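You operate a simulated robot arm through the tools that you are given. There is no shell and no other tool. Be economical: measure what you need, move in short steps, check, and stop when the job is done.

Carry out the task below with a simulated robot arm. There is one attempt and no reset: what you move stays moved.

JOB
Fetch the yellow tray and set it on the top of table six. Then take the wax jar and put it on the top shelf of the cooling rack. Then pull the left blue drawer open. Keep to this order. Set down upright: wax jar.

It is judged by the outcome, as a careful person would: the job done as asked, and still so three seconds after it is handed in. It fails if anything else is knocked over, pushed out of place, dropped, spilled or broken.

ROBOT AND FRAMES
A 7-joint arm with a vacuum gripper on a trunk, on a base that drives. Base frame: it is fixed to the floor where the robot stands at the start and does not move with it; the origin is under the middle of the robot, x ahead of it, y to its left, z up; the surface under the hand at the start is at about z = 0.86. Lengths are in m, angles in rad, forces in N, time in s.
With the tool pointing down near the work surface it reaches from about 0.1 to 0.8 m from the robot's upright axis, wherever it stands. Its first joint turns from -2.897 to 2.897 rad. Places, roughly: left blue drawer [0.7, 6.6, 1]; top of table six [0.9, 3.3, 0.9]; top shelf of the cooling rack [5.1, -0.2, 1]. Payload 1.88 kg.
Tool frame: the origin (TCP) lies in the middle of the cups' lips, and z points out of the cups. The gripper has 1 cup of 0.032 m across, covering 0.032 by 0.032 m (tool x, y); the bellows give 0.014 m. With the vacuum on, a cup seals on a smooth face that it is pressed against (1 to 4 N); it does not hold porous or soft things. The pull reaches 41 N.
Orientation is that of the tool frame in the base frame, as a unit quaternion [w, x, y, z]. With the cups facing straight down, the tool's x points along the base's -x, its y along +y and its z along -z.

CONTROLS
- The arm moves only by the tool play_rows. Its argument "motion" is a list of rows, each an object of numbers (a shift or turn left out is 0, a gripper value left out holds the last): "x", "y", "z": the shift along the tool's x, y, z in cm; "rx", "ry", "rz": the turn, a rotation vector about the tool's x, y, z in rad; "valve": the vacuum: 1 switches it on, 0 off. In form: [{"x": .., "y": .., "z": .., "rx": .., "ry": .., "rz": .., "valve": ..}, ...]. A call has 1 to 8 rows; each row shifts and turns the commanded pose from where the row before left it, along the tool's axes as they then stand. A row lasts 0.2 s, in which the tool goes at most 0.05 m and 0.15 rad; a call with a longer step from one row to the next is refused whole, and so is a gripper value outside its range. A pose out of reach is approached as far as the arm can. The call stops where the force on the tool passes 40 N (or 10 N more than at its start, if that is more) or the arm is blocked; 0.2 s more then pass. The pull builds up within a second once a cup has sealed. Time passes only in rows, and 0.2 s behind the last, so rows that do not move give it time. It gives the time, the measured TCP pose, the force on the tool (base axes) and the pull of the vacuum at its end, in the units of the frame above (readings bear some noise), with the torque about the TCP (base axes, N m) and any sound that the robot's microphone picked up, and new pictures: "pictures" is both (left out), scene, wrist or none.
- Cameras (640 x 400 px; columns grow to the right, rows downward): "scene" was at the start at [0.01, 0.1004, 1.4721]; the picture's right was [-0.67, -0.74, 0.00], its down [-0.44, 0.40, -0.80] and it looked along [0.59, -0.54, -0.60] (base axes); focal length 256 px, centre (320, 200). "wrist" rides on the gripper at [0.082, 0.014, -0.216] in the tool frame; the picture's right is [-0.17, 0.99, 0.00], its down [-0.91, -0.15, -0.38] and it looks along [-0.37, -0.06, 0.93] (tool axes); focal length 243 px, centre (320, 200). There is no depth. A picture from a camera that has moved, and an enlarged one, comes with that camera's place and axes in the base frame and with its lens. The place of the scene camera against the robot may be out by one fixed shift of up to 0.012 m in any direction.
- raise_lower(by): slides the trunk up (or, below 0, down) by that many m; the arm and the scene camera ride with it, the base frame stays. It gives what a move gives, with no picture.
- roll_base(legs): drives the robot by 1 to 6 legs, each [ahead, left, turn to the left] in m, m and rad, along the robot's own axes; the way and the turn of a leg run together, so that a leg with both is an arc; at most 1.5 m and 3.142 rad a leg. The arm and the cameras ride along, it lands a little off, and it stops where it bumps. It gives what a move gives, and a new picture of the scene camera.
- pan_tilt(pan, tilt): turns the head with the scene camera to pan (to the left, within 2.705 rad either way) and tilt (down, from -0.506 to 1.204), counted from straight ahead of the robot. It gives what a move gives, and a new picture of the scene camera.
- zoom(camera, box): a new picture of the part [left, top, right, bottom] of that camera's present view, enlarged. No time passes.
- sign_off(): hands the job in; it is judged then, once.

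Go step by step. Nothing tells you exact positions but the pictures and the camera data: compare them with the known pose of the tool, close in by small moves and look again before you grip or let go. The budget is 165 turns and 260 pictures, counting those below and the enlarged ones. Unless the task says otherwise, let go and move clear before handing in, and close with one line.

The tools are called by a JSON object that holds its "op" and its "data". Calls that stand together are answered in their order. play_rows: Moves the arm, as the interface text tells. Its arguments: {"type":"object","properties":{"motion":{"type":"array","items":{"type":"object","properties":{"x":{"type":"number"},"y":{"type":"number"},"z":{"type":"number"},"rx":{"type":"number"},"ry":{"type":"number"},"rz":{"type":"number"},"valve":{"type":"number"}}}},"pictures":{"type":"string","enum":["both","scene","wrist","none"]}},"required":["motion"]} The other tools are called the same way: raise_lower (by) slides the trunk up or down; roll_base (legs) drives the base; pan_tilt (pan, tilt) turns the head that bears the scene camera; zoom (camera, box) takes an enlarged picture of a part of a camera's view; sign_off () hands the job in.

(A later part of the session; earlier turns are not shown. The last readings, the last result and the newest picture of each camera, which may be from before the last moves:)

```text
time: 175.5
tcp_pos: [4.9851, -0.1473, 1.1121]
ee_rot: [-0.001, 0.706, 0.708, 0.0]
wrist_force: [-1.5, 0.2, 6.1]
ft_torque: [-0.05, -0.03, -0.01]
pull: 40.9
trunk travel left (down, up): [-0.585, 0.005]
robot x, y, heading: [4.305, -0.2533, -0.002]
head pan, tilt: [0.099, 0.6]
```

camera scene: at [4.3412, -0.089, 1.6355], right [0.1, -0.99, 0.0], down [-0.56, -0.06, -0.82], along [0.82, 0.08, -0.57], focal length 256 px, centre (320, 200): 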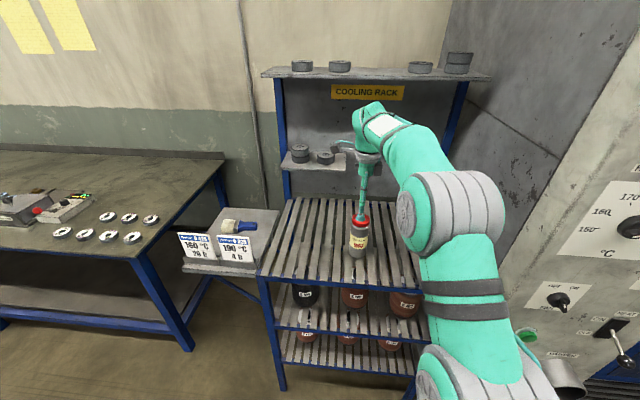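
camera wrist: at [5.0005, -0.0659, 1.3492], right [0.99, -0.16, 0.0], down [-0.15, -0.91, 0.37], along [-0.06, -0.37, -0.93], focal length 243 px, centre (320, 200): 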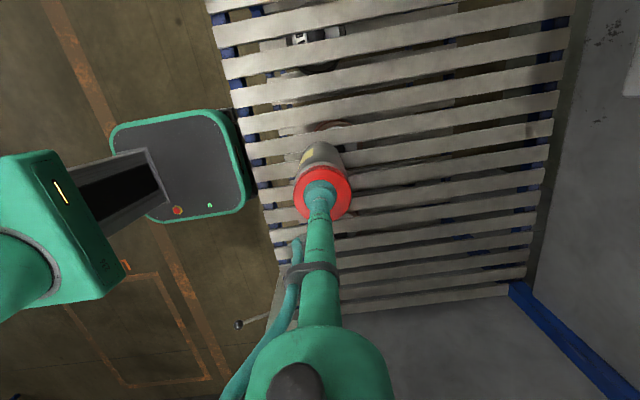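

The jar now rests on the shelf. I release, let the vacuum bleed off and lift.

{"op": "play_rows", "data": {"motion": [{"z": -0.3}, {"valve": 0}, {}, {}, {"z": -0.5}, {"z": -2}, {"z": -4}, {"z": -4}]}}

```text
time: 177.3
tcp_pos: [4.9855, -0.1479, 1.2198]
ee_rot: [-0.001, 0.706, 0.708, -0.001]
wrist_force: [0.4, -0.1, 0.0]
ft_torque: [0.01, -0.04, -0.01]
pull: 0.1
trunk travel left (down, up): [-0.585, 0.005]
robot x, y, heading: [4.3091, -0.2555, -0.002]
head pan, tilt: [0.099, 0.6]
camera scene: at [4.3408, -0.0891, 1.6355], right [0.1, -0.99, 0.0], down [-0.56, -0.06, -0.83], along [0.82, 0.08, -0.56], focal length 256 px, centre (320, 200)
camera wrist: at [5.0004, -0.0651, 1.4351], right [0.99, -0.16, 0.0], down [-0.15, -0.91, 0.37], along [-0.06, -0.37, -0.93], focal length 243 px, centre (320, 200)
```

scene: 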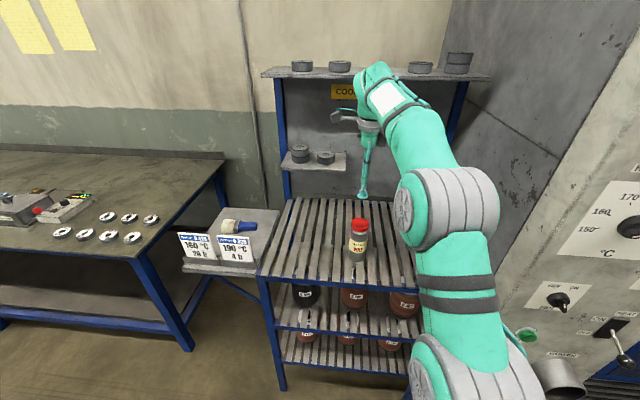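
wrist: 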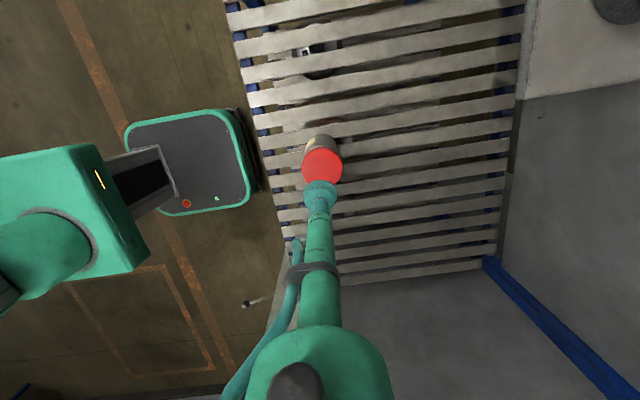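

The wax jar stands upright on the top shelf. I retract, back away and drive down the aisle toward the blue drawers.

{"op": "play_rows", "data": {"motion": [{"y": -4.7}, {"y": -4.7}, {"y": -4.7}, {"y": -4.7}, {"y": -4.7}, {"y": -4.7}, {"y": -4.7}], "pictures": "none"}}

{"op": "roll_base", "data": {"legs": [[-1.3, 0, 0], [0, 0, 1.571], [1.5, 0, 0], [1.5, 0, 0], [1.5, 0, 0]]}}

{"op": "pan_tilt", "data": {"pan": 0.8, "tilt": 0.25}}

```text
time: 178.9
tcp_pos: [4.6593, -0.1477, 1.2176]
ee_rot: [-0.002, 0.706, 0.708, 0.0]
wrist_force: [0.6, 0.5, -0.6]
ft_torque: [0.0, 0.01, 0.01]
pull: 0.1
trunk travel left (down, up): [-0.585, 0.005]
robot x, y, heading: [4.3089, -0.2564, 0.004]
head pan, tilt: [0.099, 0.6]
```

```text
time: 210.1
tcp_pos: [2.6485, 4.5198, 1.218]
ee_rot: [0.0, -0.024, 1.0, 0.0]
wrist_force: [0.3, -0.4, -0.4]
ft_torque: [-0.04, 0.02, 0.03]
pull: 0.1
trunk travel left (down, up): [-0.585, 0.005]
robot x, y, heading: [2.7733, 4.1683, 1.617]
head pan, tilt: [0.099, 0.6]
camera scene: at [2.6056, 4.1884, 1.6355], right [0.99, 0.15, 0.0], down [0.08, -0.56, -0.83], along [-0.12, 0.82, -0.56], focal length 256 px, centre (320, 200)
```

scene: 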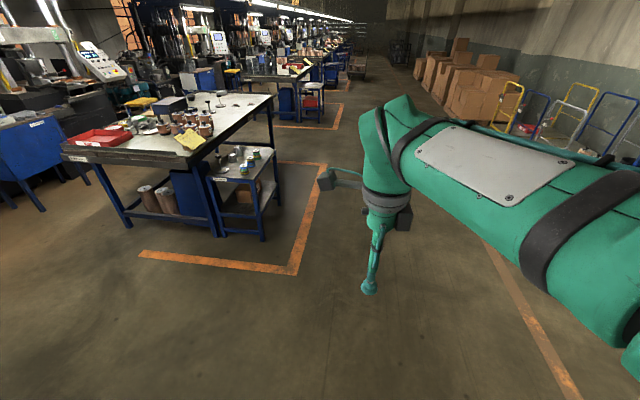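

```text
time: 211.1
tcp_pos: [2.6479, 4.5196, 1.2189]
ee_rot: [0.0, -0.024, 1.0, -0.001]
wrist_force: [0.1, -0.3, 0.6]
ft_torque: [-0.03, 0.04, 0.01]
pull: 0.0
trunk travel left (down, up): [-0.585, 0.005]
robot x, y, heading: [2.7716, 4.1707, 1.619]
head pan, tilt: [0.799, 0.25]
camera scene: at [2.5487, 4.1627, 1.6677], right [0.66, 0.75, 0.0], down [0.19, -0.16, -0.97], along [-0.73, 0.64, -0.25], focal length 256 px, centre (320, 200)
```

scene: 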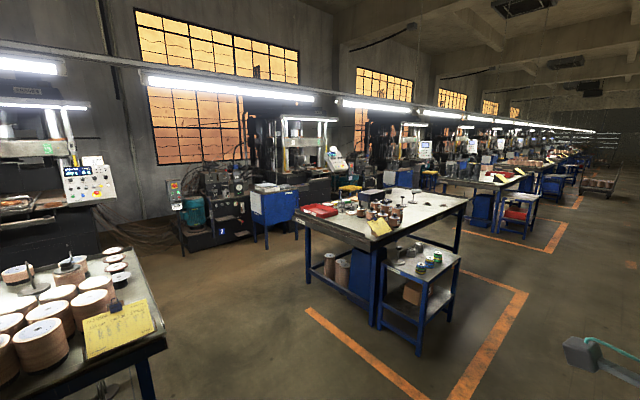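

{"op": "zoom", "data": {"camera": "scene", "box": [290, 160, 470, 270]}}

```text
3.56 times, centred on (380, 215) of scene
camera zoom: at [2.5487, 4.1627, 1.6677], right [0.66, 0.75, 0.0], down [0.19, -0.16, -0.97], along [-0.73, 0.64, -0.25], focal length 909 px, centre (107, 147)
```

zoom: 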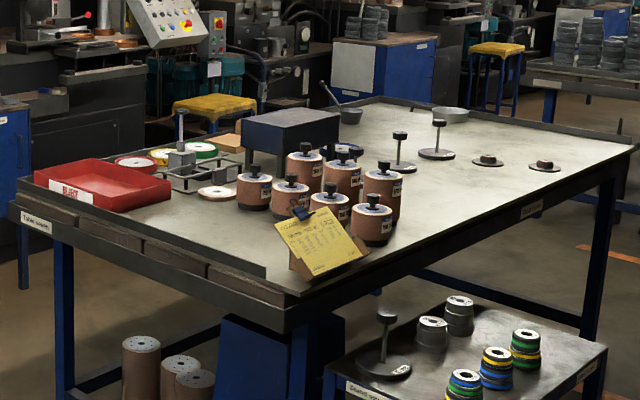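

A dark blue box with drawers stands on table seven, near the given place. I drive through the gap between tables six and seven to see its front.

{"op": "roll_base", "data": {"legs": [[0.78, 0, 0], [0, 0, 1.525], [1.4, 0, 0], [0.9, 0, 0]]}}

{"op": "pan_tilt", "data": {"pan": -1.2, "tilt": 0.4}}

{"op": "pan_tilt", "data": {"pan": -0.4, "tilt": 0.5}}

```text
time: 230.3
tcp_pos: [0.0282, 4.8122, 1.2178]
ee_rot: [-0.001, 0.716, -0.698, 0.001]
wrist_force: [0.6, 0.2, -0.3]
ft_torque: [-0.03, 0.0, -0.02]
pull: 0.1
trunk travel left (down, up): [-0.585, 0.005]
robot x, y, heading: [0.3773, 4.93, -3.114]
head pan, tilt: [0.799, 0.25]
camera scene: at [0.3842, 4.6941, 1.6677], right [-0.73, 0.68, 0.0], down [0.17, 0.18, -0.97], along [-0.66, -0.71, -0.25], focal length 256 px, centre (320, 200)
```

scene: 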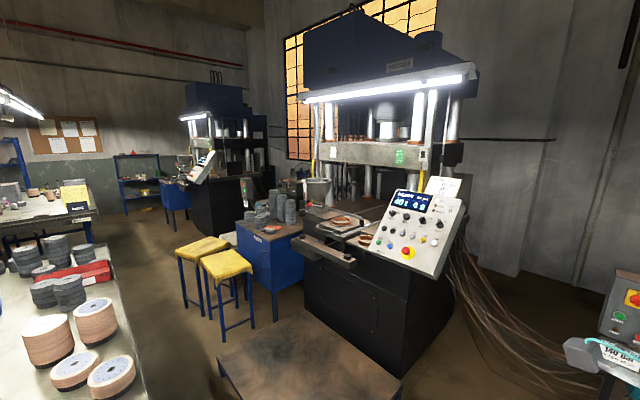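

```text
time: 232.2
tcp_pos: [0.028, 4.8133, 1.2175]
ee_rot: [-0.001, 0.716, -0.698, 0.0]
wrist_force: [0.0, 0.4, 0.1]
ft_torque: [0.02, -0.03, 0.01]
pull: 0.1
trunk travel left (down, up): [-0.585, 0.005]
robot x, y, heading: [0.3799, 4.9319, -3.12]
head pan, tilt: [-1.201, 0.4]
camera scene: at [0.4119, 4.8482, 1.6537], right [0.92, 0.39, 0.0], down [0.15, -0.36, -0.92], along [-0.36, 0.85, -0.39], focal length 256 px, centre (320, 200)
```

scene: 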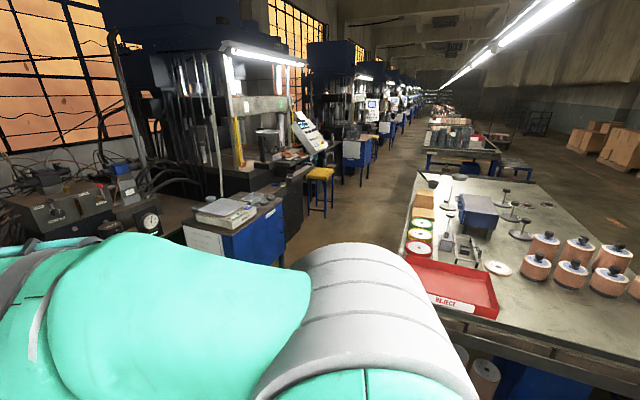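

```text
time: 233.3
tcp_pos: [0.0277, 4.8124, 1.2171]
ee_rot: [-0.001, 0.716, -0.698, 0.0]
wrist_force: [0.4, -0.2, -0.2]
ft_torque: [0.02, -0.02, 0.01]
pull: 0.1
trunk travel left (down, up): [-0.585, 0.005]
robot x, y, heading: [0.3781, 4.9295, -3.118]
head pan, tilt: [-0.4, 0.499]
camera scene: at [0.363, 4.796, 1.6446], right [0.37, 0.93, 0.0], down [0.45, -0.18, -0.88], along [-0.82, 0.32, -0.48], focal length 256 px, centre (320, 200)
```

scene: 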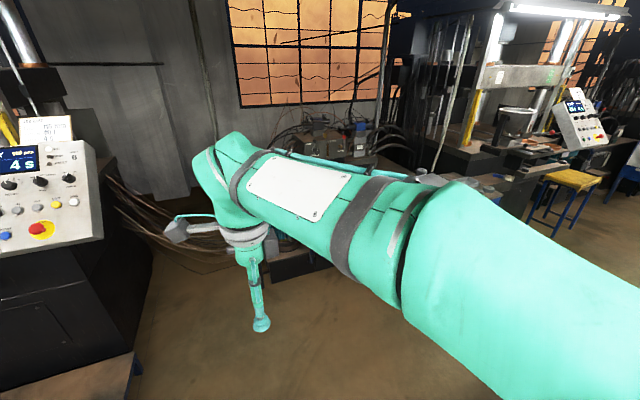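

{"op": "pan_tilt", "data": {"pan": -1.3, "tilt": 0.4}}

{"op": "zoom", "data": {"camera": "scene", "box": [350, 150, 510, 250]}}

```text
time: 234.6
tcp_pos: [0.0287, 4.8143, 1.2176]
ee_rot: [0.0, 0.716, -0.698, 0.0]
wrist_force: [-0.6, 0.4, 0.7]
ft_torque: [0.02, 0.02, 0.03]
pull: 0.0
trunk travel left (down, up): [-0.585, 0.005]
robot x, y, heading: [0.3773, 4.9322, -3.112]
head pan, tilt: [-1.3, 0.4]
camera scene: at [0.4205, 4.8513, 1.6537], right [0.96, 0.29, 0.0], down [0.11, -0.37, -0.92], along [-0.27, 0.88, -0.39], focal length 256 px, centre (320, 200)
```

scene: 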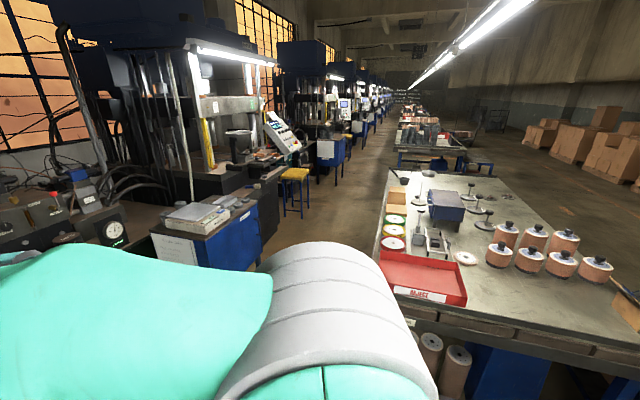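

```text
4.00 times, centred on (430, 200) of scene
camera zoom: at [0.4205, 4.8513, 1.6537], right [0.96, 0.29, 0.0], down [0.11, -0.37, -0.92], along [-0.27, 0.88, -0.39], focal length 1023 px, centre (-120, 200)
```

zoom: 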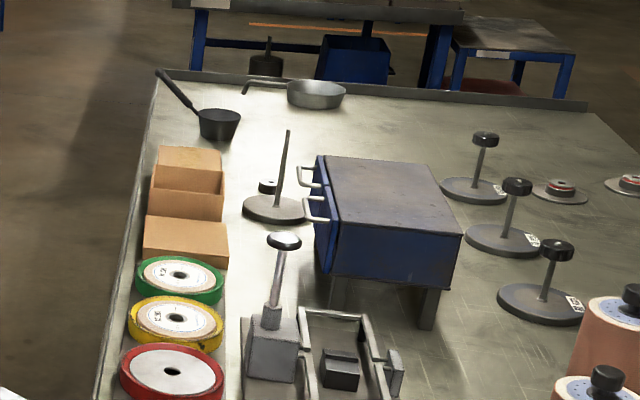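

The left drawer, on the +y side, faces -x and has a bow handle. I turn to face +x, back into the front aisle and roll along to y ≈ 6.6.

{"op": "roll_base", "data": {"legs": [[0, 0, 3.114], [-0.53, 0, 0]]}}

{"op": "pan_tilt", "data": {"pan": 1.5, "tilt": 0.6}}

```text
time: 244.9
tcp_pos: [0.1997, 5.0395, 1.2185]
ee_rot: [0.0, 0.705, 0.709, 0.0]
wrist_force: [0.4, 0.3, 0.0]
ft_torque: [0.02, 0.0, 0.01]
pull: 0.0
trunk travel left (down, up): [-0.585, 0.005]
robot x, y, heading: [-0.1509, 4.9315, 0.004]
head pan, tilt: [-1.3, 0.4]
camera scene: at [-0.1816, 4.9976, 1.6537], right [-0.96, -0.27, 0.0], down [-0.11, 0.37, -0.92], along [0.25, -0.89, -0.39], focal length 256 px, centre (320, 200)
```

scene: 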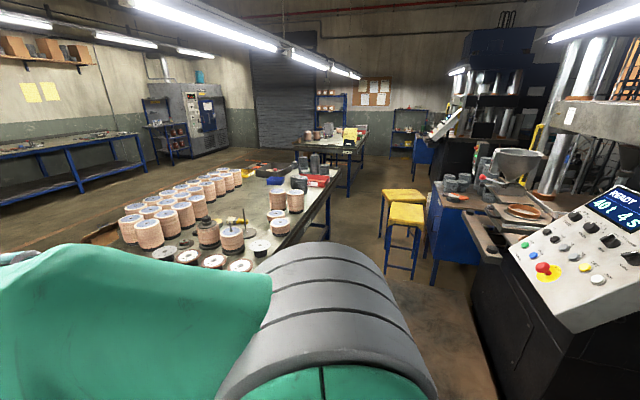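

```text
time: 247.4
tcp_pos: [0.2006, 5.039, 1.2179]
ee_rot: [0.0, 0.704, 0.71, 0.0]
wrist_force: [0.0, -0.6, -1.1]
ft_torque: [0.0, 0.01, 0.02]
pull: 0.0
trunk travel left (down, up): [-0.585, 0.005]
robot x, y, heading: [-0.1537, 4.9291, 0.006]
head pan, tilt: [1.499, 0.6]
camera scene: at [-0.2012, 5.1749, 1.6355], right [1.0, -0.06, 0.0], down [-0.04, -0.56, -0.83], along [0.05, 0.82, -0.56], focal length 256 px, centre (320, 200)
```

scene: 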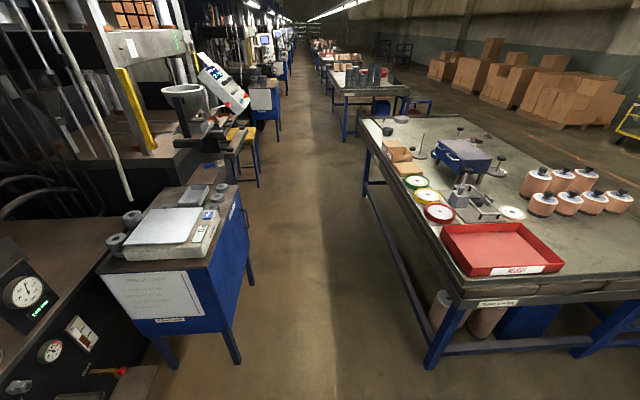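

{"op": "roll_base", "data": {"legs": [[0, 1.4, 0], [0, 0.2, 0]]}}

{"op": "pan_tilt", "data": {"pan": 0.0, "tilt": 0.75}}

{"op": "play_rows", "data": {"motion": [{}], "pictures": "wrist"}}

```text
time: 255.5
tcp_pos: [0.2191, 6.6226, 1.2178]
ee_rot: [-0.001, 0.716, 0.698, -0.001]
wrist_force: [0.3, 0.0, 0.2]
ft_torque: [-0.02, -0.04, 0.02]
pull: 0.0
trunk travel left (down, up): [-0.585, 0.005]
robot x, y, heading: [-0.1364, 6.5245, -0.027]
head pan, tilt: [1.499, 0.6]
camera scene: at [-0.176, 6.7721, 1.6355], right [1.0, -0.1, 0.0], down [-0.06, -0.56, -0.82], along [0.08, 0.82, -0.57], focal length 256 px, centre (320, 200)
```

scene: 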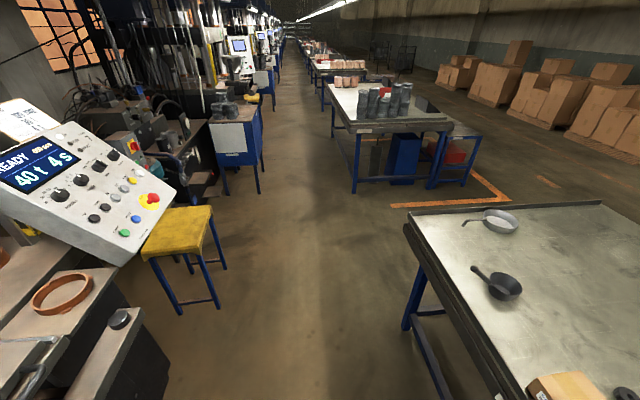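

```text
time: 257.1
tcp_pos: [0.2218, 6.6228, 1.2178]
ee_rot: [0.0, 0.716, 0.698, -0.001]
wrist_force: [0.3, 0.1, 0.5]
ft_torque: [0.02, 0.01, 0.0]
pull: 0.0
trunk travel left (down, up): [-0.585, 0.005]
robot x, y, heading: [-0.1329, 6.5248, -0.026]
head pan, tilt: [0.0, 0.75]
camera scene: at [-0.1018, 6.6817, 1.6226], right [-0.03, -1.0, 0.0], down [-0.68, 0.02, -0.73], along [0.73, -0.02, -0.68], focal length 256 px, centre (320, 200)
```

scene: 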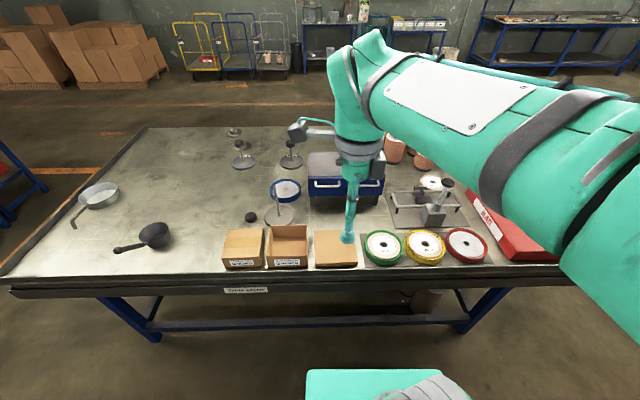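

```text
time: 257.5
tcp_pos: [0.219, 6.623, 1.2188]
ee_rot: [-0.001, 0.717, 0.698, -0.001]
wrist_force: [0.1, 0.0, 0.0]
ft_torque: [-0.01, 0.0, 0.02]
pull: 0.0
trunk travel left (down, up): [-0.585, 0.005]
robot x, y, heading: [-0.1323, 6.5255, -0.026]
head pan, tilt: [0.0, 0.75]
camera wrist: at [0.2366, 6.7037, 1.434], right [0.98, -0.19, 0.0], down [-0.18, -0.91, 0.37], along [-0.07, -0.37, -0.93], focal length 243 px, centre (320, 200)
```

wrist: 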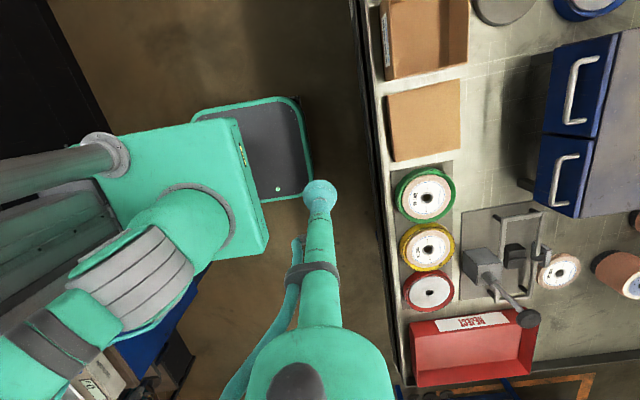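

{"op": "zoom", "data": {"camera": "wrist", "box": [480, 0, 640, 240]}}

{"op": "zoom", "data": {"camera": "scene", "box": [210, 120, 450, 280]}}

```text
1.67 times, centred on (560, 120) of wrist
camera zoom: at [0.2366, 6.7037, 1.434], right [0.98, -0.19, 0.0], down [-0.18, -0.91, 0.37], along [-0.07, -0.37, -0.93], focal length 404 px, centre (-80, 333)
```

zoom: 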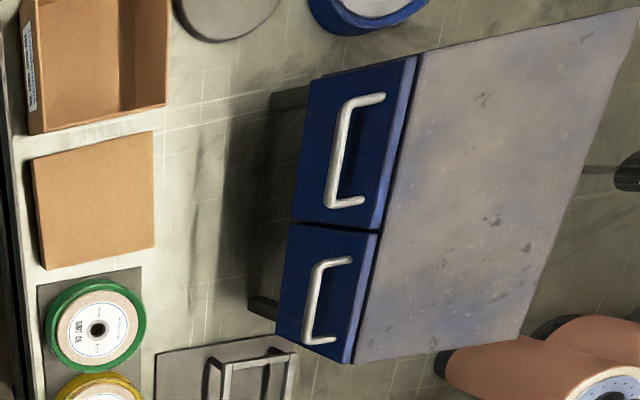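

```text
2.50 times, centred on (330, 200) of scene
camera zoom: at [-0.1018, 6.6816, 1.6226], right [-0.03, -1.0, 0.0], down [-0.68, 0.02, -0.73], along [0.73, -0.02, -0.68], focal length 639 px, centre (295, 200)
```

zoom: 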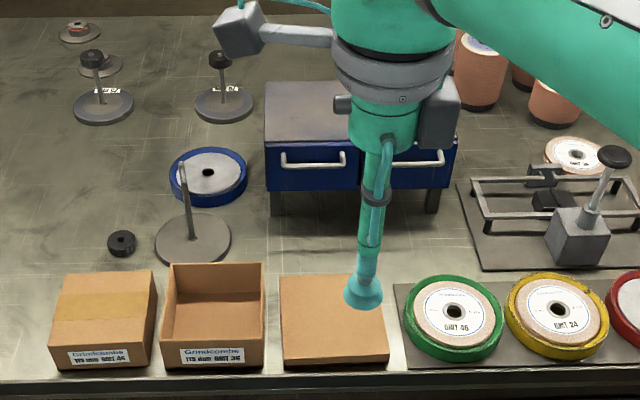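

The left drawer's face spans y 6.55–6.70, z 0.91–1.0, with its bow handle in the upper part. I must seal on the flat strip under the handle with the tool horizontal. To keep the wrist above the table I come in from the side, so I shift the base toward -y first.

{"op": "roll_base", "data": {"legs": [[0.12, -0.5, 0.026]]}}

{"op": "play_rows", "data": {"motion": [{"x": 4}, {"x": 4}, {"x": 4}, {"x": 4}, {"x": 4}, {"x": 4}, {"x": 4}, {"x": 4}]}}

```text
time: 260.5
tcp_pos: [0.3298, 6.1301, 1.2188]
ee_rot: [-0.001, 0.711, 0.703, 0.0]
wrist_force: [-0.2, 0.3, -0.2]
ft_torque: [-0.01, -0.02, 0.01]
pull: 0.0
trunk travel left (down, up): [-0.585, 0.005]
robot x, y, heading: [-0.0219, 6.0331, -0.014]
head pan, tilt: [0.0, 0.75]
camera scene: at [0.0063, 6.186, 1.6227], right [-0.01, -1.0, 0.0], down [-0.68, 0.01, -0.73], along [0.73, -0.01, -0.68], focal length 256 px, centre (320, 200)
```

scene: 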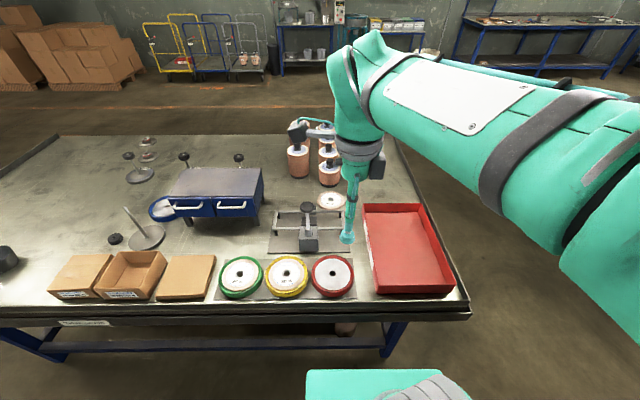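

```text
time: 262.3
tcp_pos: [0.3346, 6.4507, 1.2176]
ee_rot: [-0.001, 0.712, 0.702, 0.0]
wrist_force: [-0.2, 0.4, -0.3]
ft_torque: [-0.02, -0.02, 0.0]
pull: 0.1
trunk travel left (down, up): [-0.585, 0.005]
robot x, y, heading: [-0.0201, 6.0261, -0.015]
head pan, tilt: [0.0, 0.75]
camera scene: at [0.0065, 6.1866, 1.6226], right [-0.01, -1.0, 0.0], down [-0.68, 0.01, -0.73], along [0.73, -0.01, -0.68], focal length 256 px, centre (320, 200)
camera wrist: at [0.3492, 6.5329, 1.4326], right [0.98, -0.18, 0.0], down [-0.16, -0.91, 0.37], along [-0.07, -0.37, -0.93], focal length 243 px, centre (320, 200)
```

scene: 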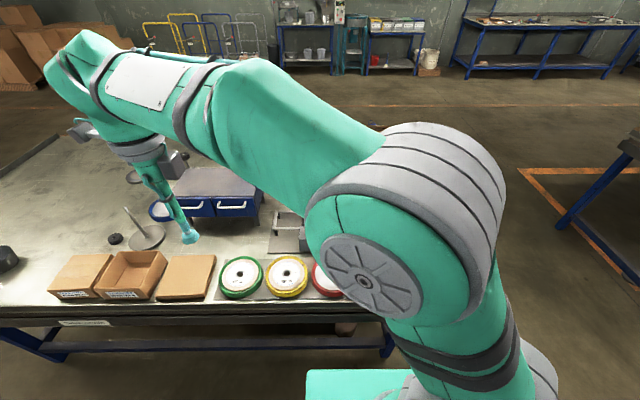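
wrist: 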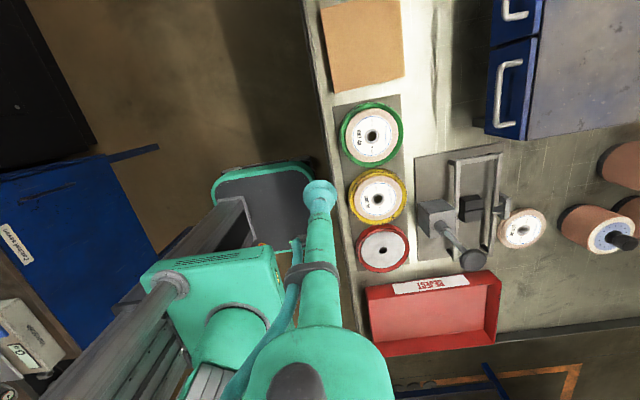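

I tilt the tool toward +x in steps while it is still off to the side.

{"op": "play_rows", "data": {"motion": [{"rx": -0.14, "y": 1}, {"rx": -0.14}, {"rx": -0.14}, {"rx": -0.14}, {"rx": -0.14}, {"rx": -0.14}]}}

```text
time: 263.7
tcp_pos: [0.3434, 6.451, 1.2186]
ee_rot: [0.29, 0.65, 0.641, 0.287]
wrist_force: [-0.3, 0.3, -0.3]
ft_torque: [-0.02, 0.01, 0.0]
pull: 0.1
trunk travel left (down, up): [-0.585, 0.005]
robot x, y, heading: [-0.0263, 6.0297, -0.017]
head pan, tilt: [0.0, 0.75]
camera scene: at [0.0063, 6.1863, 1.6226], right [-0.01, -1.0, 0.0], down [-0.68, 0.01, -0.73], along [0.73, -0.01, -0.68], focal length 256 px, centre (320, 200)
camera wrist: at [0.1928, 6.5349, 1.373], right [0.66, -0.18, 0.73], down [-0.39, -0.91, 0.13], along [0.64, -0.38, -0.67], focal length 243 px, centre (320, 200)
```

scene: 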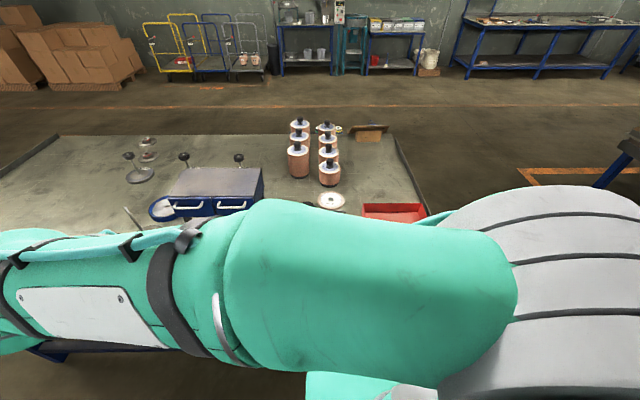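
wrist: 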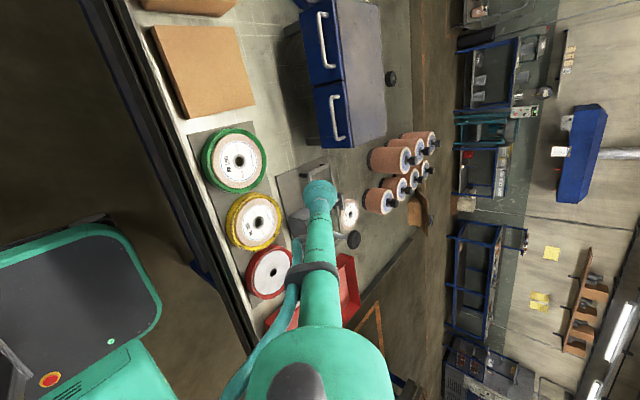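

{"op": "play_rows", "data": {"motion": [{"rx": -0.145}, {"rx": -0.145}, {"rx": -0.145}, {"rx": -0.145}, {"rx": -0.1}]}}

```text
time: 264.9
tcp_pos: [0.3417, 6.4506, 1.2196]
ee_rot: [0.489, 0.517, 0.509, 0.485]
wrist_force: [-0.3, -0.3, -0.4]
ft_torque: [-0.03, 0.01, -0.01]
pull: 0.0
trunk travel left (down, up): [-0.585, 0.005]
robot x, y, heading: [-0.0229, 6.0288, -0.012]
head pan, tilt: [0.0, 0.75]
camera scene: at [0.0061, 6.1856, 1.6228], right [-0.01, -1.0, 0.0], down [-0.68, 0.01, -0.73], along [0.73, -0.01, -0.68], focal length 256 px, centre (320, 200)
camera wrist: at [0.1287, 6.5351, 1.2448], right [0.05, -0.17, 0.98], down [-0.39, -0.91, -0.14], along [0.92, -0.38, -0.11], focal length 243 px, centre (320, 200)
```

scene: 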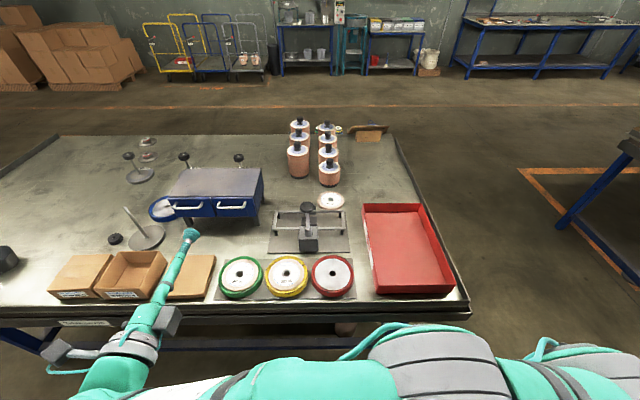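
wrist: 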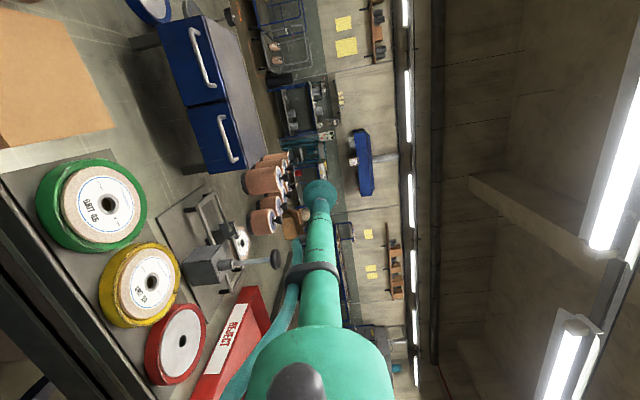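

{"op": "pan_tilt", "data": {"pan": 0.5, "tilt": 1.15}}

```text
time: 265.9
tcp_pos: [0.3436, 6.4513, 1.2189]
ee_rot: [0.489, 0.517, 0.509, 0.484]
wrist_force: [-0.2, -0.2, 0.0]
ft_torque: [-0.02, -0.02, -0.03]
pull: 0.1
trunk travel left (down, up): [-0.585, 0.005]
robot x, y, heading: [-0.0231, 6.0254, -0.01]
head pan, tilt: [0.499, 1.15]
camera scene: at [-0.0239, 6.215, 1.5938], right [0.47, -0.88, 0.0], down [-0.81, -0.43, -0.41], along [0.36, 0.19, -0.91], focal length 256 px, centre (320, 200)
```

scene: 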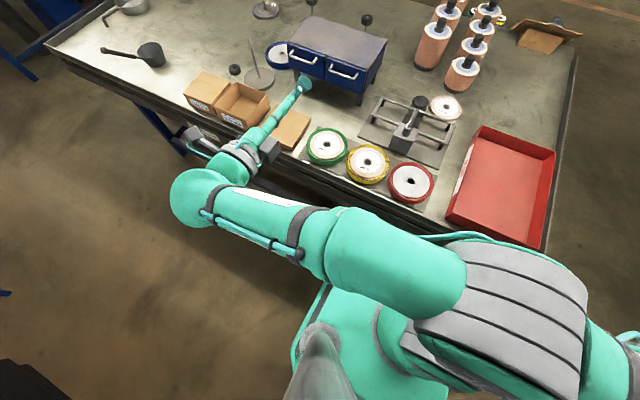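

The arm takes the side-on pose well, with the forearm level. I roll the tool so the camera sits above it, and bring the base a bit nearer.

{"op": "play_rows", "data": {"motion": [{"rz": 0.14}, {"rz": 0.14}, {"rz": 0.14}, {"rz": 0.14}, {"rz": 0.14}, {"rz": 0.14}, {"rz": 0.14}, {"rz": 0.14}], "pictures": "wrist"}}

{"op": "roll_base", "data": {"legs": [[0.02, 0.16, 0.01]]}}

```text
time: 267.9
tcp_pos: [0.2173, 6.4755, 1.4286]
ee_rot: [0.216, 0.713, 0.122, 0.656]
wrist_force: [0.0, -0.7, 0.2]
ft_torque: [0.01, 0.0, 0.04]
pull: 0.0
out of reach, approached as far as the arm can: row 1, 2, 3, 4, 5, 6, 7, 8
trunk travel left (down, up): [-0.585, 0.005]
robot x, y, heading: [-0.026, 6.0256, -0.017]
head pan, tilt: [0.499, 1.15]
stopped in row 8: the arm was blocked; the commanded pose is now the measured one
camera wrist: at [0.0116, 6.5331, 1.5163], right [-0.13, -0.94, 0.31], down [-0.45, -0.23, -0.86], along [0.88, -0.25, -0.4], focal length 243 px, centre (320, 200)
```

wrist: 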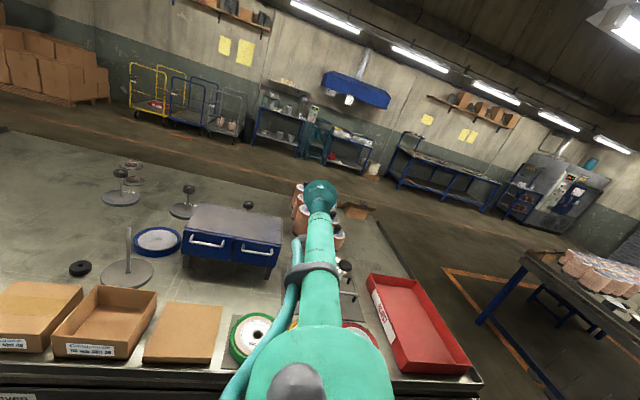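

```text
time: 269.3
tcp_pos: [0.2325, 6.6381, 1.4275]
ee_rot: [0.212, 0.712, 0.126, 0.658]
wrist_force: [0.8, 0.4, 0.5]
ft_torque: [-0.03, 0.01, 0.02]
pull: 0.1
trunk travel left (down, up): [-0.585, 0.005]
robot x, y, heading: [-0.0042, 6.1887, 0.0]
head pan, tilt: [0.499, 1.15]
camera scene: at [-0.0046, 6.3741, 1.5937], right [0.48, -0.88, 0.0], down [-0.8, -0.44, -0.41], along [0.36, 0.19, -0.91], focal length 256 px, centre (320, 200)
```

scene: 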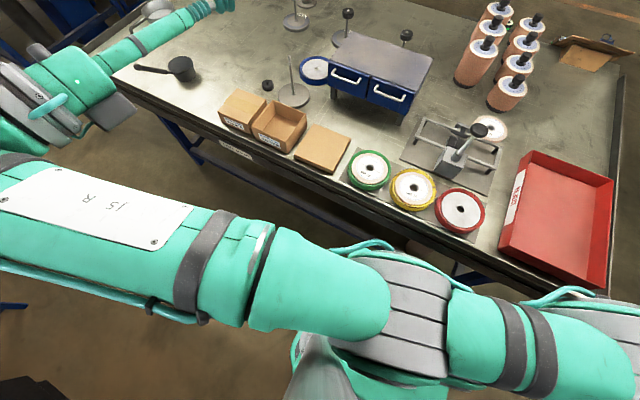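

The roll reached a joint limit, but the tool now points along +x with the camera mostly above. I back off the limit slightly, straighten the tool and start lowering.

{"op": "play_rows", "data": {"motion": [{"rx": 0.12, "ry": 0.063}, {"rz": -0.14}, {"rz": -0.14}, {}]}}

```text
time: 270.5
tcp_pos: [0.2248, 6.6442, 1.4371]
ee_rot: [0.291, 0.668, 0.263, 0.632]
wrist_force: [-0.2, 0.2, 0.1]
ft_torque: [0.0, 0.01, -0.04]
pull: 0.1
out of reach, approached as far as the arm can: row 1
trunk travel left (down, up): [-0.585, 0.005]
robot x, y, heading: [-0.0024, 6.1844, -0.002]
head pan, tilt: [0.499, 1.15]
stopped in row 4: the arm was blocked; the commanded pose is now the measured one
camera scene: at [-0.0044, 6.3739, 1.5938], right [0.48, -0.88, 0.0], down [-0.8, -0.44, -0.41], along [0.36, 0.19, -0.91], focal length 256 px, centre (320, 200)
camera wrist: at [0.0145, 6.7066, 1.5098], right [-0.03, -0.8, 0.6], down [-0.43, -0.53, -0.73], along [0.9, -0.28, -0.33], focal length 243 px, centre (320, 200)
```

scene: 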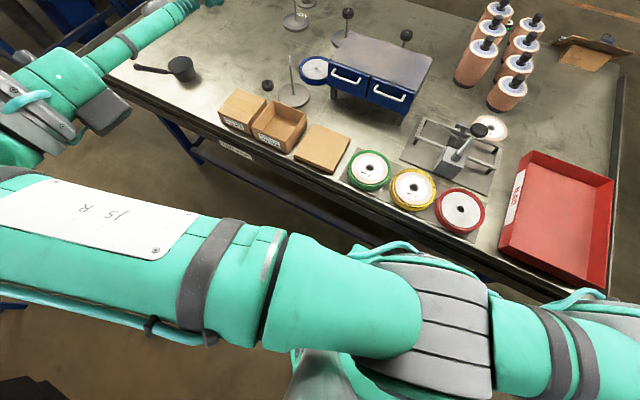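
wrist: 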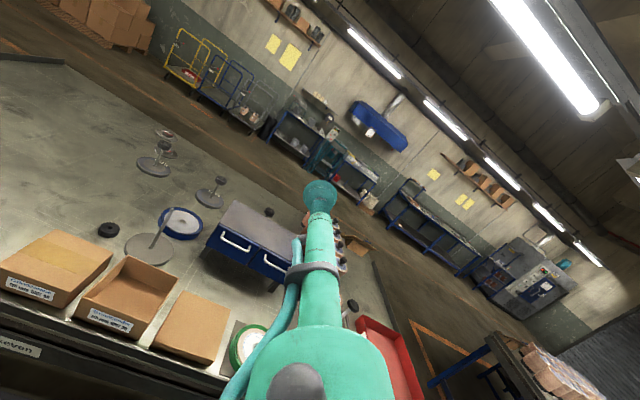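

{"op": "play_rows", "data": {"motion": [{"x": -2.8, "y": -2.9, "z": 1}, {"x": -2.8, "y": -2.9, "z": 1}, {"x": -2.8, "y": -2.9, "z": 1}, {"x": -2.8, "y": -2.9, "z": 1}], "pictures": "scene"}}

```text
time: 271.7
tcp_pos: [0.2304, 6.6444, 1.3507]
ee_rot: [0.297, 0.689, 0.227, 0.621]
wrist_force: [-0.9, -0.4, 1.1]
ft_torque: [-0.01, 0.0, 0.0]
pull: 0.0
out of reach, approached as far as the arm can: row 2, 3, 4
trunk travel left (down, up): [-0.585, 0.005]
robot x, y, heading: [-0.0039, 6.1845, -0.001]
head pan, tilt: [0.499, 1.15]
stopped in row 4: the arm was blocked; the commanded pose is now the measured one
camera scene: at [-0.0042, 6.374, 1.5938], right [0.48, -0.88, 0.0], down [-0.8, -0.44, -0.41], along [0.36, 0.19, -0.91], focal length 256 px, centre (320, 200)
```

scene: 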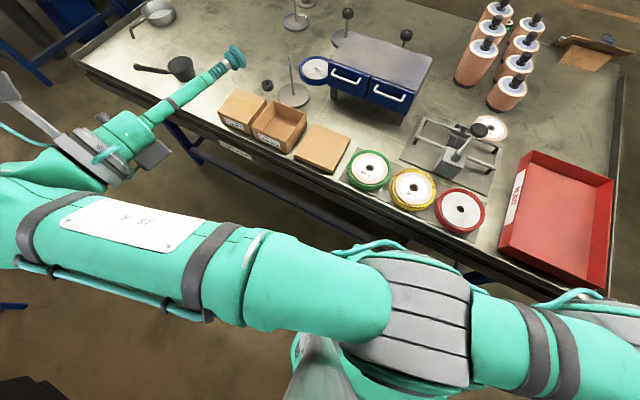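

That roll is too close to a joint limit. I turn it most of the way back, which leaves the camera to the left with enough clearance over the cardboard boxes.

{"op": "play_rows", "data": {"motion": [{"rz": -0.14}, {"rz": -0.14}, {"rz": -0.14}, {"rz": -0.14}, {}], "pictures": "scene"}}

```text
time: 272.9
tcp_pos: [0.2297, 6.6451, 1.3485]
ee_rot: [0.459, 0.598, 0.409, 0.515]
wrist_force: [-0.6, 0.4, -1.1]
ft_torque: [-0.02, -0.01, 0.01]
pull: 0.1
trunk travel left (down, up): [-0.585, 0.005]
robot x, y, heading: [-0.002, 6.187, -0.0]
head pan, tilt: [0.499, 1.15]
camera scene: at [-0.0044, 6.3739, 1.5938], right [0.48, -0.88, 0.0], down [-0.8, -0.44, -0.41], along [0.36, 0.19, -0.91], focal length 256 px, centre (320, 200)
```

scene: 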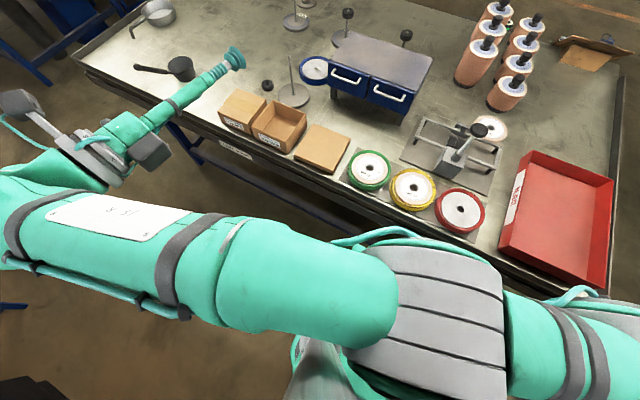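

{"op": "play_rows", "data": {"motion": [{"rx": 0.08, "ry": 0.11}, {"x": -0.9, "y": -3.6, "z": 2}, {"x": -0.9, "y": -3.6, "z": 2}, {"x": -0.9, "y": -3.6, "z": 2}, {"x": -0.9, "y": -3.6, "z": 2}, {"x": -0.9, "y": -3.6, "z": 2}], "pictures": "scene"}}

```text
time: 274.3
tcp_pos: [0.2698, 6.6763, 1.2236]
ee_rot: [0.415, 0.587, 0.454, 0.526]
wrist_force: [-0.6, 0.5, 0.0]
ft_torque: [-0.01, 0.02, -0.03]
pull: 0.1
out of reach, approached as far as the arm can: row 4, 5, 6
trunk travel left (down, up): [-0.585, 0.005]
robot x, y, heading: [-0.0017, 6.1843, -0.003]
head pan, tilt: [0.499, 1.15]
camera scene: at [-0.0044, 6.3749, 1.5936], right [0.48, -0.88, 0.0], down [-0.8, -0.44, -0.41], along [0.36, 0.19, -0.91], focal length 256 px, centre (320, 200)
```

scene: 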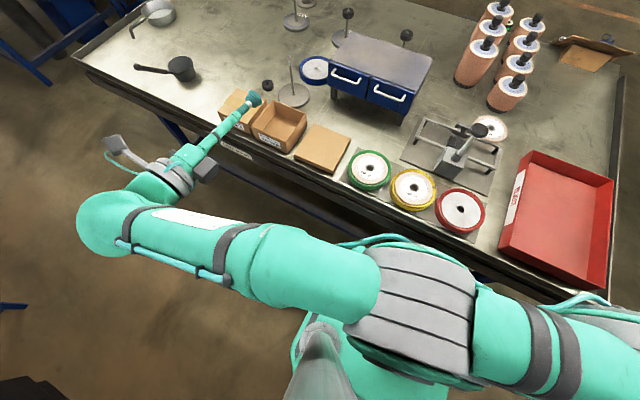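

Lowering by the arm hits limits, so I lower the trunk instead and then extend forward.

{"op": "raise_lower", "data": {"by": -0.2}}

{"op": "play_rows", "data": {"motion": [{"z": 4, "x": -0.9}, {"z": 4, "x": -0.9}, {"z": 4, "x": -0.9}, {"z": 4, "x": -0.9}]}}

```text
time: 276.4
tcp_pos: [0.2694, 6.6764, 1.0246]
ee_rot: [0.415, 0.588, 0.454, 0.526]
wrist_force: [0.1, 0.9, 0.1]
ft_torque: [-0.02, -0.04, -0.03]
pull: 0.0
trunk travel left (down, up): [-0.385, 0.205]
robot x, y, heading: [-0.0035, 6.1882, -0.002]
head pan, tilt: [0.499, 1.15]
```

```text
time: 277.4
tcp_pos: [0.3944, 6.681, 1.0768]
ee_rot: [0.418, 0.588, 0.456, 0.521]
wrist_force: [0.4, 0.9, 0.1]
ft_torque: [-0.03, -0.02, 0.01]
pull: 0.0
out of reach, approached as far as the arm can: row 1, 2, 3, 4
trunk travel left (down, up): [-0.385, 0.205]
robot x, y, heading: [-0.0036, 6.1831, -0.002]
head pan, tilt: [0.499, 1.15]
camera scene: at [-0.0047, 6.3739, 1.3938], right [0.48, -0.88, 0.0], down [-0.8, -0.44, -0.41], along [0.36, 0.19, -0.91], focal length 256 px, centre (320, 200)
camera wrist: at [0.1837, 6.7607, 1.1327], right [0.09, -0.39, 0.91], down [-0.43, -0.85, -0.32], along [0.9, -0.36, -0.25], focal length 243 px, centre (320, 200)
```

scene: 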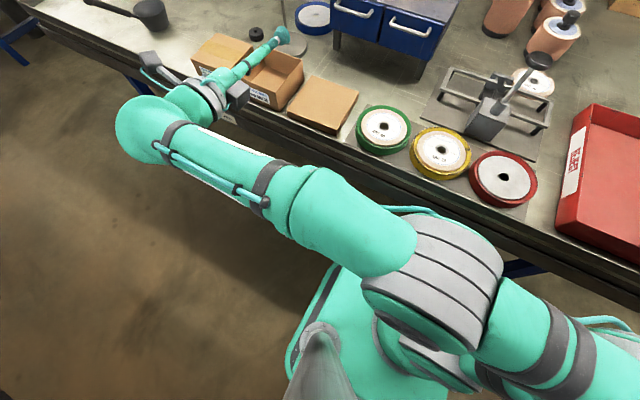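
wrist: 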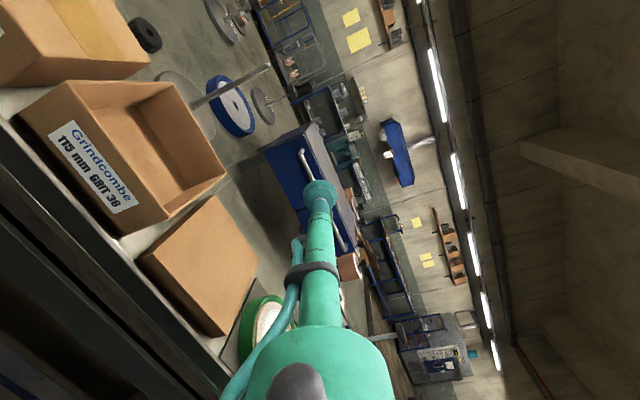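

{"op": "play_rows", "data": {"motion": [{"x": -0.6, "y": 0.6, "z": 4}, {"x": -0.6, "y": 0.6, "z": 4}, {"x": -0.6, "y": 0.6, "z": 4}]}}

```text
time: 278.2
tcp_pos: [0.506, 6.6771, 1.1068]
ee_rot: [0.417, 0.59, 0.454, 0.522]
wrist_force: [0.7, -0.3, 0.0]
ft_torque: [-0.01, 0.0, 0.01]
pull: 0.1
out of reach, approached as far as the arm can: row 1, 2, 3
trunk travel left (down, up): [-0.385, 0.205]
robot x, y, heading: [-0.0024, 6.1838, -0.0]
head pan, tilt: [0.499, 1.15]
camera scene: at [-0.0047, 6.3739, 1.3938], right [0.48, -0.88, 0.0], down [-0.8, -0.44, -0.41], along [0.36, 0.19, -0.91], focal length 256 px, centre (320, 200)
camera wrist: at [0.2967, 6.758, 1.1635], right [0.09, -0.4, 0.91], down [-0.42, -0.85, -0.32], along [0.9, -0.36, -0.25], focal length 243 px, centre (320, 200)
```

scene: 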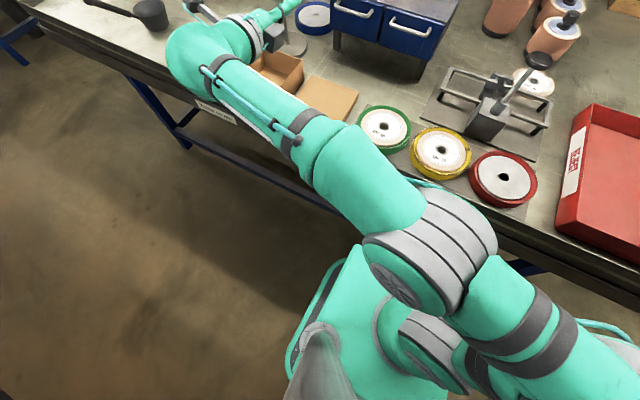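
wrist: 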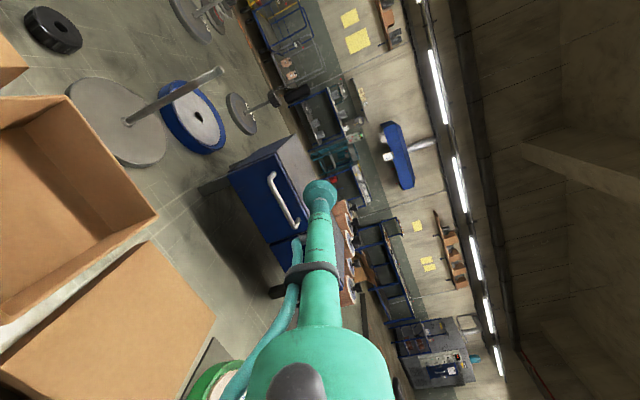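

{"op": "play_rows", "data": {"motion": [{"x": -1.7, "y": 0.4, "z": 3.5}, {"x": -1.7, "y": 0.4, "z": 3.5}, {"x": -1.7, "y": 0, "z": 3}], "pictures": "wrist"}}

```text
time: 279.0
tcp_pos: [0.61, 6.6495, 1.1229]
ee_rot: [0.415, 0.59, 0.455, 0.522]
wrist_force: [-2.0, -0.1, -1.0]
ft_torque: [0.02, 0.01, 0.0]
pull: 0.0
out of reach, approached as far as the arm can: row 1, 2, 3
trunk travel left (down, up): [-0.385, 0.205]
robot x, y, heading: [-0.0059, 6.1859, -0.001]
head pan, tilt: [0.499, 1.15]
camera wrist: at [0.3993, 6.729, 1.1802], right [0.09, -0.4, 0.91], down [-0.42, -0.85, -0.32], along [0.9, -0.36, -0.25], focal length 243 px, centre (320, 200)
```

wrist: 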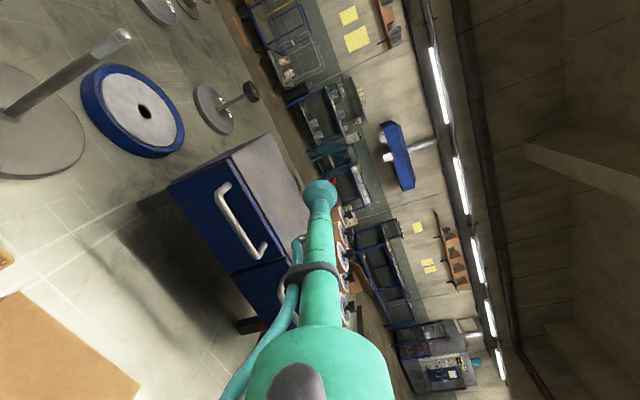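

{"op": "play_rows", "data": {"motion": [{"x": -0.5, "y": -2, "z": 0}, {"x": -0.5, "y": -2, "z": 0}], "pictures": "scene"}}

```text
time: 279.6
tcp_pos: [0.6108, 6.6681, 1.1065]
ee_rot: [0.416, 0.589, 0.455, 0.522]
wrist_force: [-0.1, -0.5, -0.7]
ft_torque: [0.03, 0.03, 0.08]
pull: 0.1
out of reach, approached as far as the arm can: row 1, 2
trunk travel left (down, up): [-0.385, 0.205]
robot x, y, heading: [0.0008, 6.1882, -0.004]
head pan, tilt: [0.499, 1.15]
camera scene: at [-0.0044, 6.3738, 1.3938], right [0.48, -0.88, 0.0], down [-0.8, -0.44, -0.41], along [0.36, 0.2, -0.91], focal length 256 px, centre (320, 200)
```

scene: 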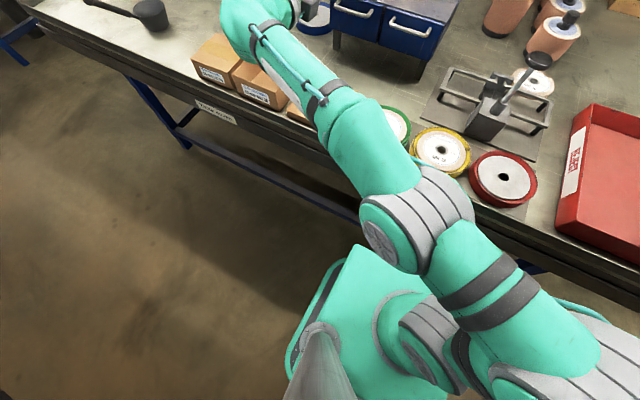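

I think joint 7 is the limit: the camera side should face the forearm, to the right. I raise the trunk for clearance and roll the tool the other way by about half a turn.

{"op": "raise_lower", "data": {"by": 0.2}}

{"op": "play_rows", "data": {"motion": [{"rz": -0.145}, {"rz": -0.145}, {"rz": -0.145}, {"rz": -0.145}, {"rz": -0.145}, {"rz": -0.145}, {"rz": -0.145}, {"rz": -0.145}], "pictures": "none"}}

{"op": "play_rows", "data": {"motion": [{"rz": -0.145}, {"rz": -0.145}, {"rz": -0.145}, {"rz": -0.145}, {"rz": -0.145}, {"rz": -0.145}, {"rz": -0.145}, {"rz": -0.145}]}}

```text
time: 281.8
tcp_pos: [0.6107, 6.6684, 1.3061]
ee_rot: [0.415, 0.59, 0.455, 0.521]
wrist_force: [0.2, -0.1, 0.9]
ft_torque: [0.01, -0.01, 0.0]
pull: 0.0
trunk travel left (down, up): [-0.585, 0.005]
robot x, y, heading: [-0.0054, 6.1873, 0.0]
head pan, tilt: [0.499, 1.15]
```

```text
time: 283.6
tcp_pos: [0.6114, 6.6673, 1.3058]
ee_rot: [0.634, 0.243, 0.705, 0.208]
wrist_force: [0.5, -0.1, 0.5]
ft_torque: [-0.03, 0.02, -0.04]
pull: 0.0
trunk travel left (down, up): [-0.585, 0.005]
robot x, y, heading: [-0.0023, 6.1867, -0.004]
head pan, tilt: [0.499, 1.15]
```

```text
time: 285.4
tcp_pos: [0.6098, 6.669, 1.3085]
ee_rot: [0.644, -0.182, 0.722, -0.174]
wrist_force: [0.8, -0.6, 0.1]
ft_torque: [-0.03, 0.0, -0.04]
pull: 0.2
trunk travel left (down, up): [-0.585, 0.005]
robot x, y, heading: [-0.0029, 6.1856, -0.003]
head pan, tilt: [0.499, 1.15]
camera scene: at [-0.0044, 6.3739, 1.5938], right [0.48, -0.88, 0.0], down [-0.8, -0.44, -0.41], along [0.36, 0.19, -0.91], focal length 256 px, centre (320, 200)
camera wrist: at [0.3866, 6.6437, 1.2527], right [-0.02, 0.94, -0.34], down [-0.27, 0.32, 0.91], along [0.96, 0.11, 0.25], focal length 243 px, centre (320, 200)
```

scene: 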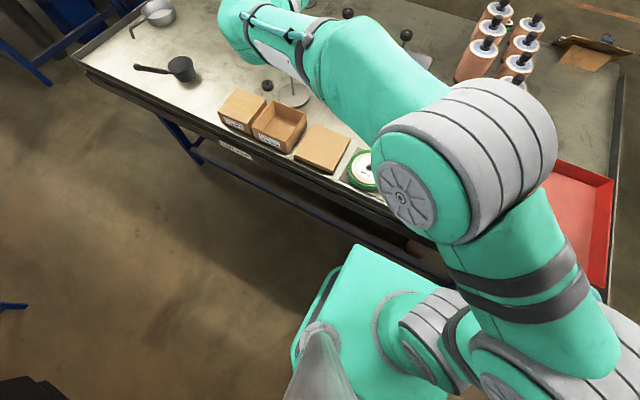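
wrist: 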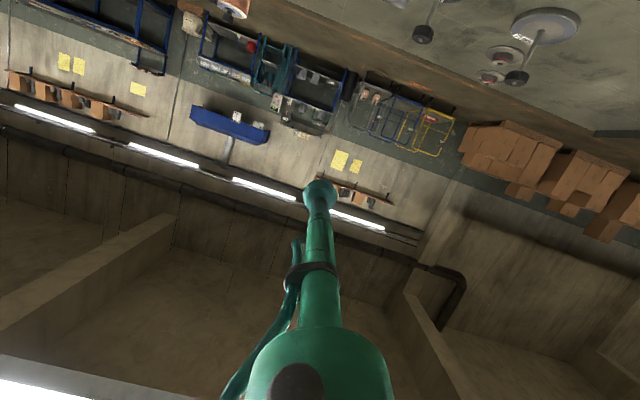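

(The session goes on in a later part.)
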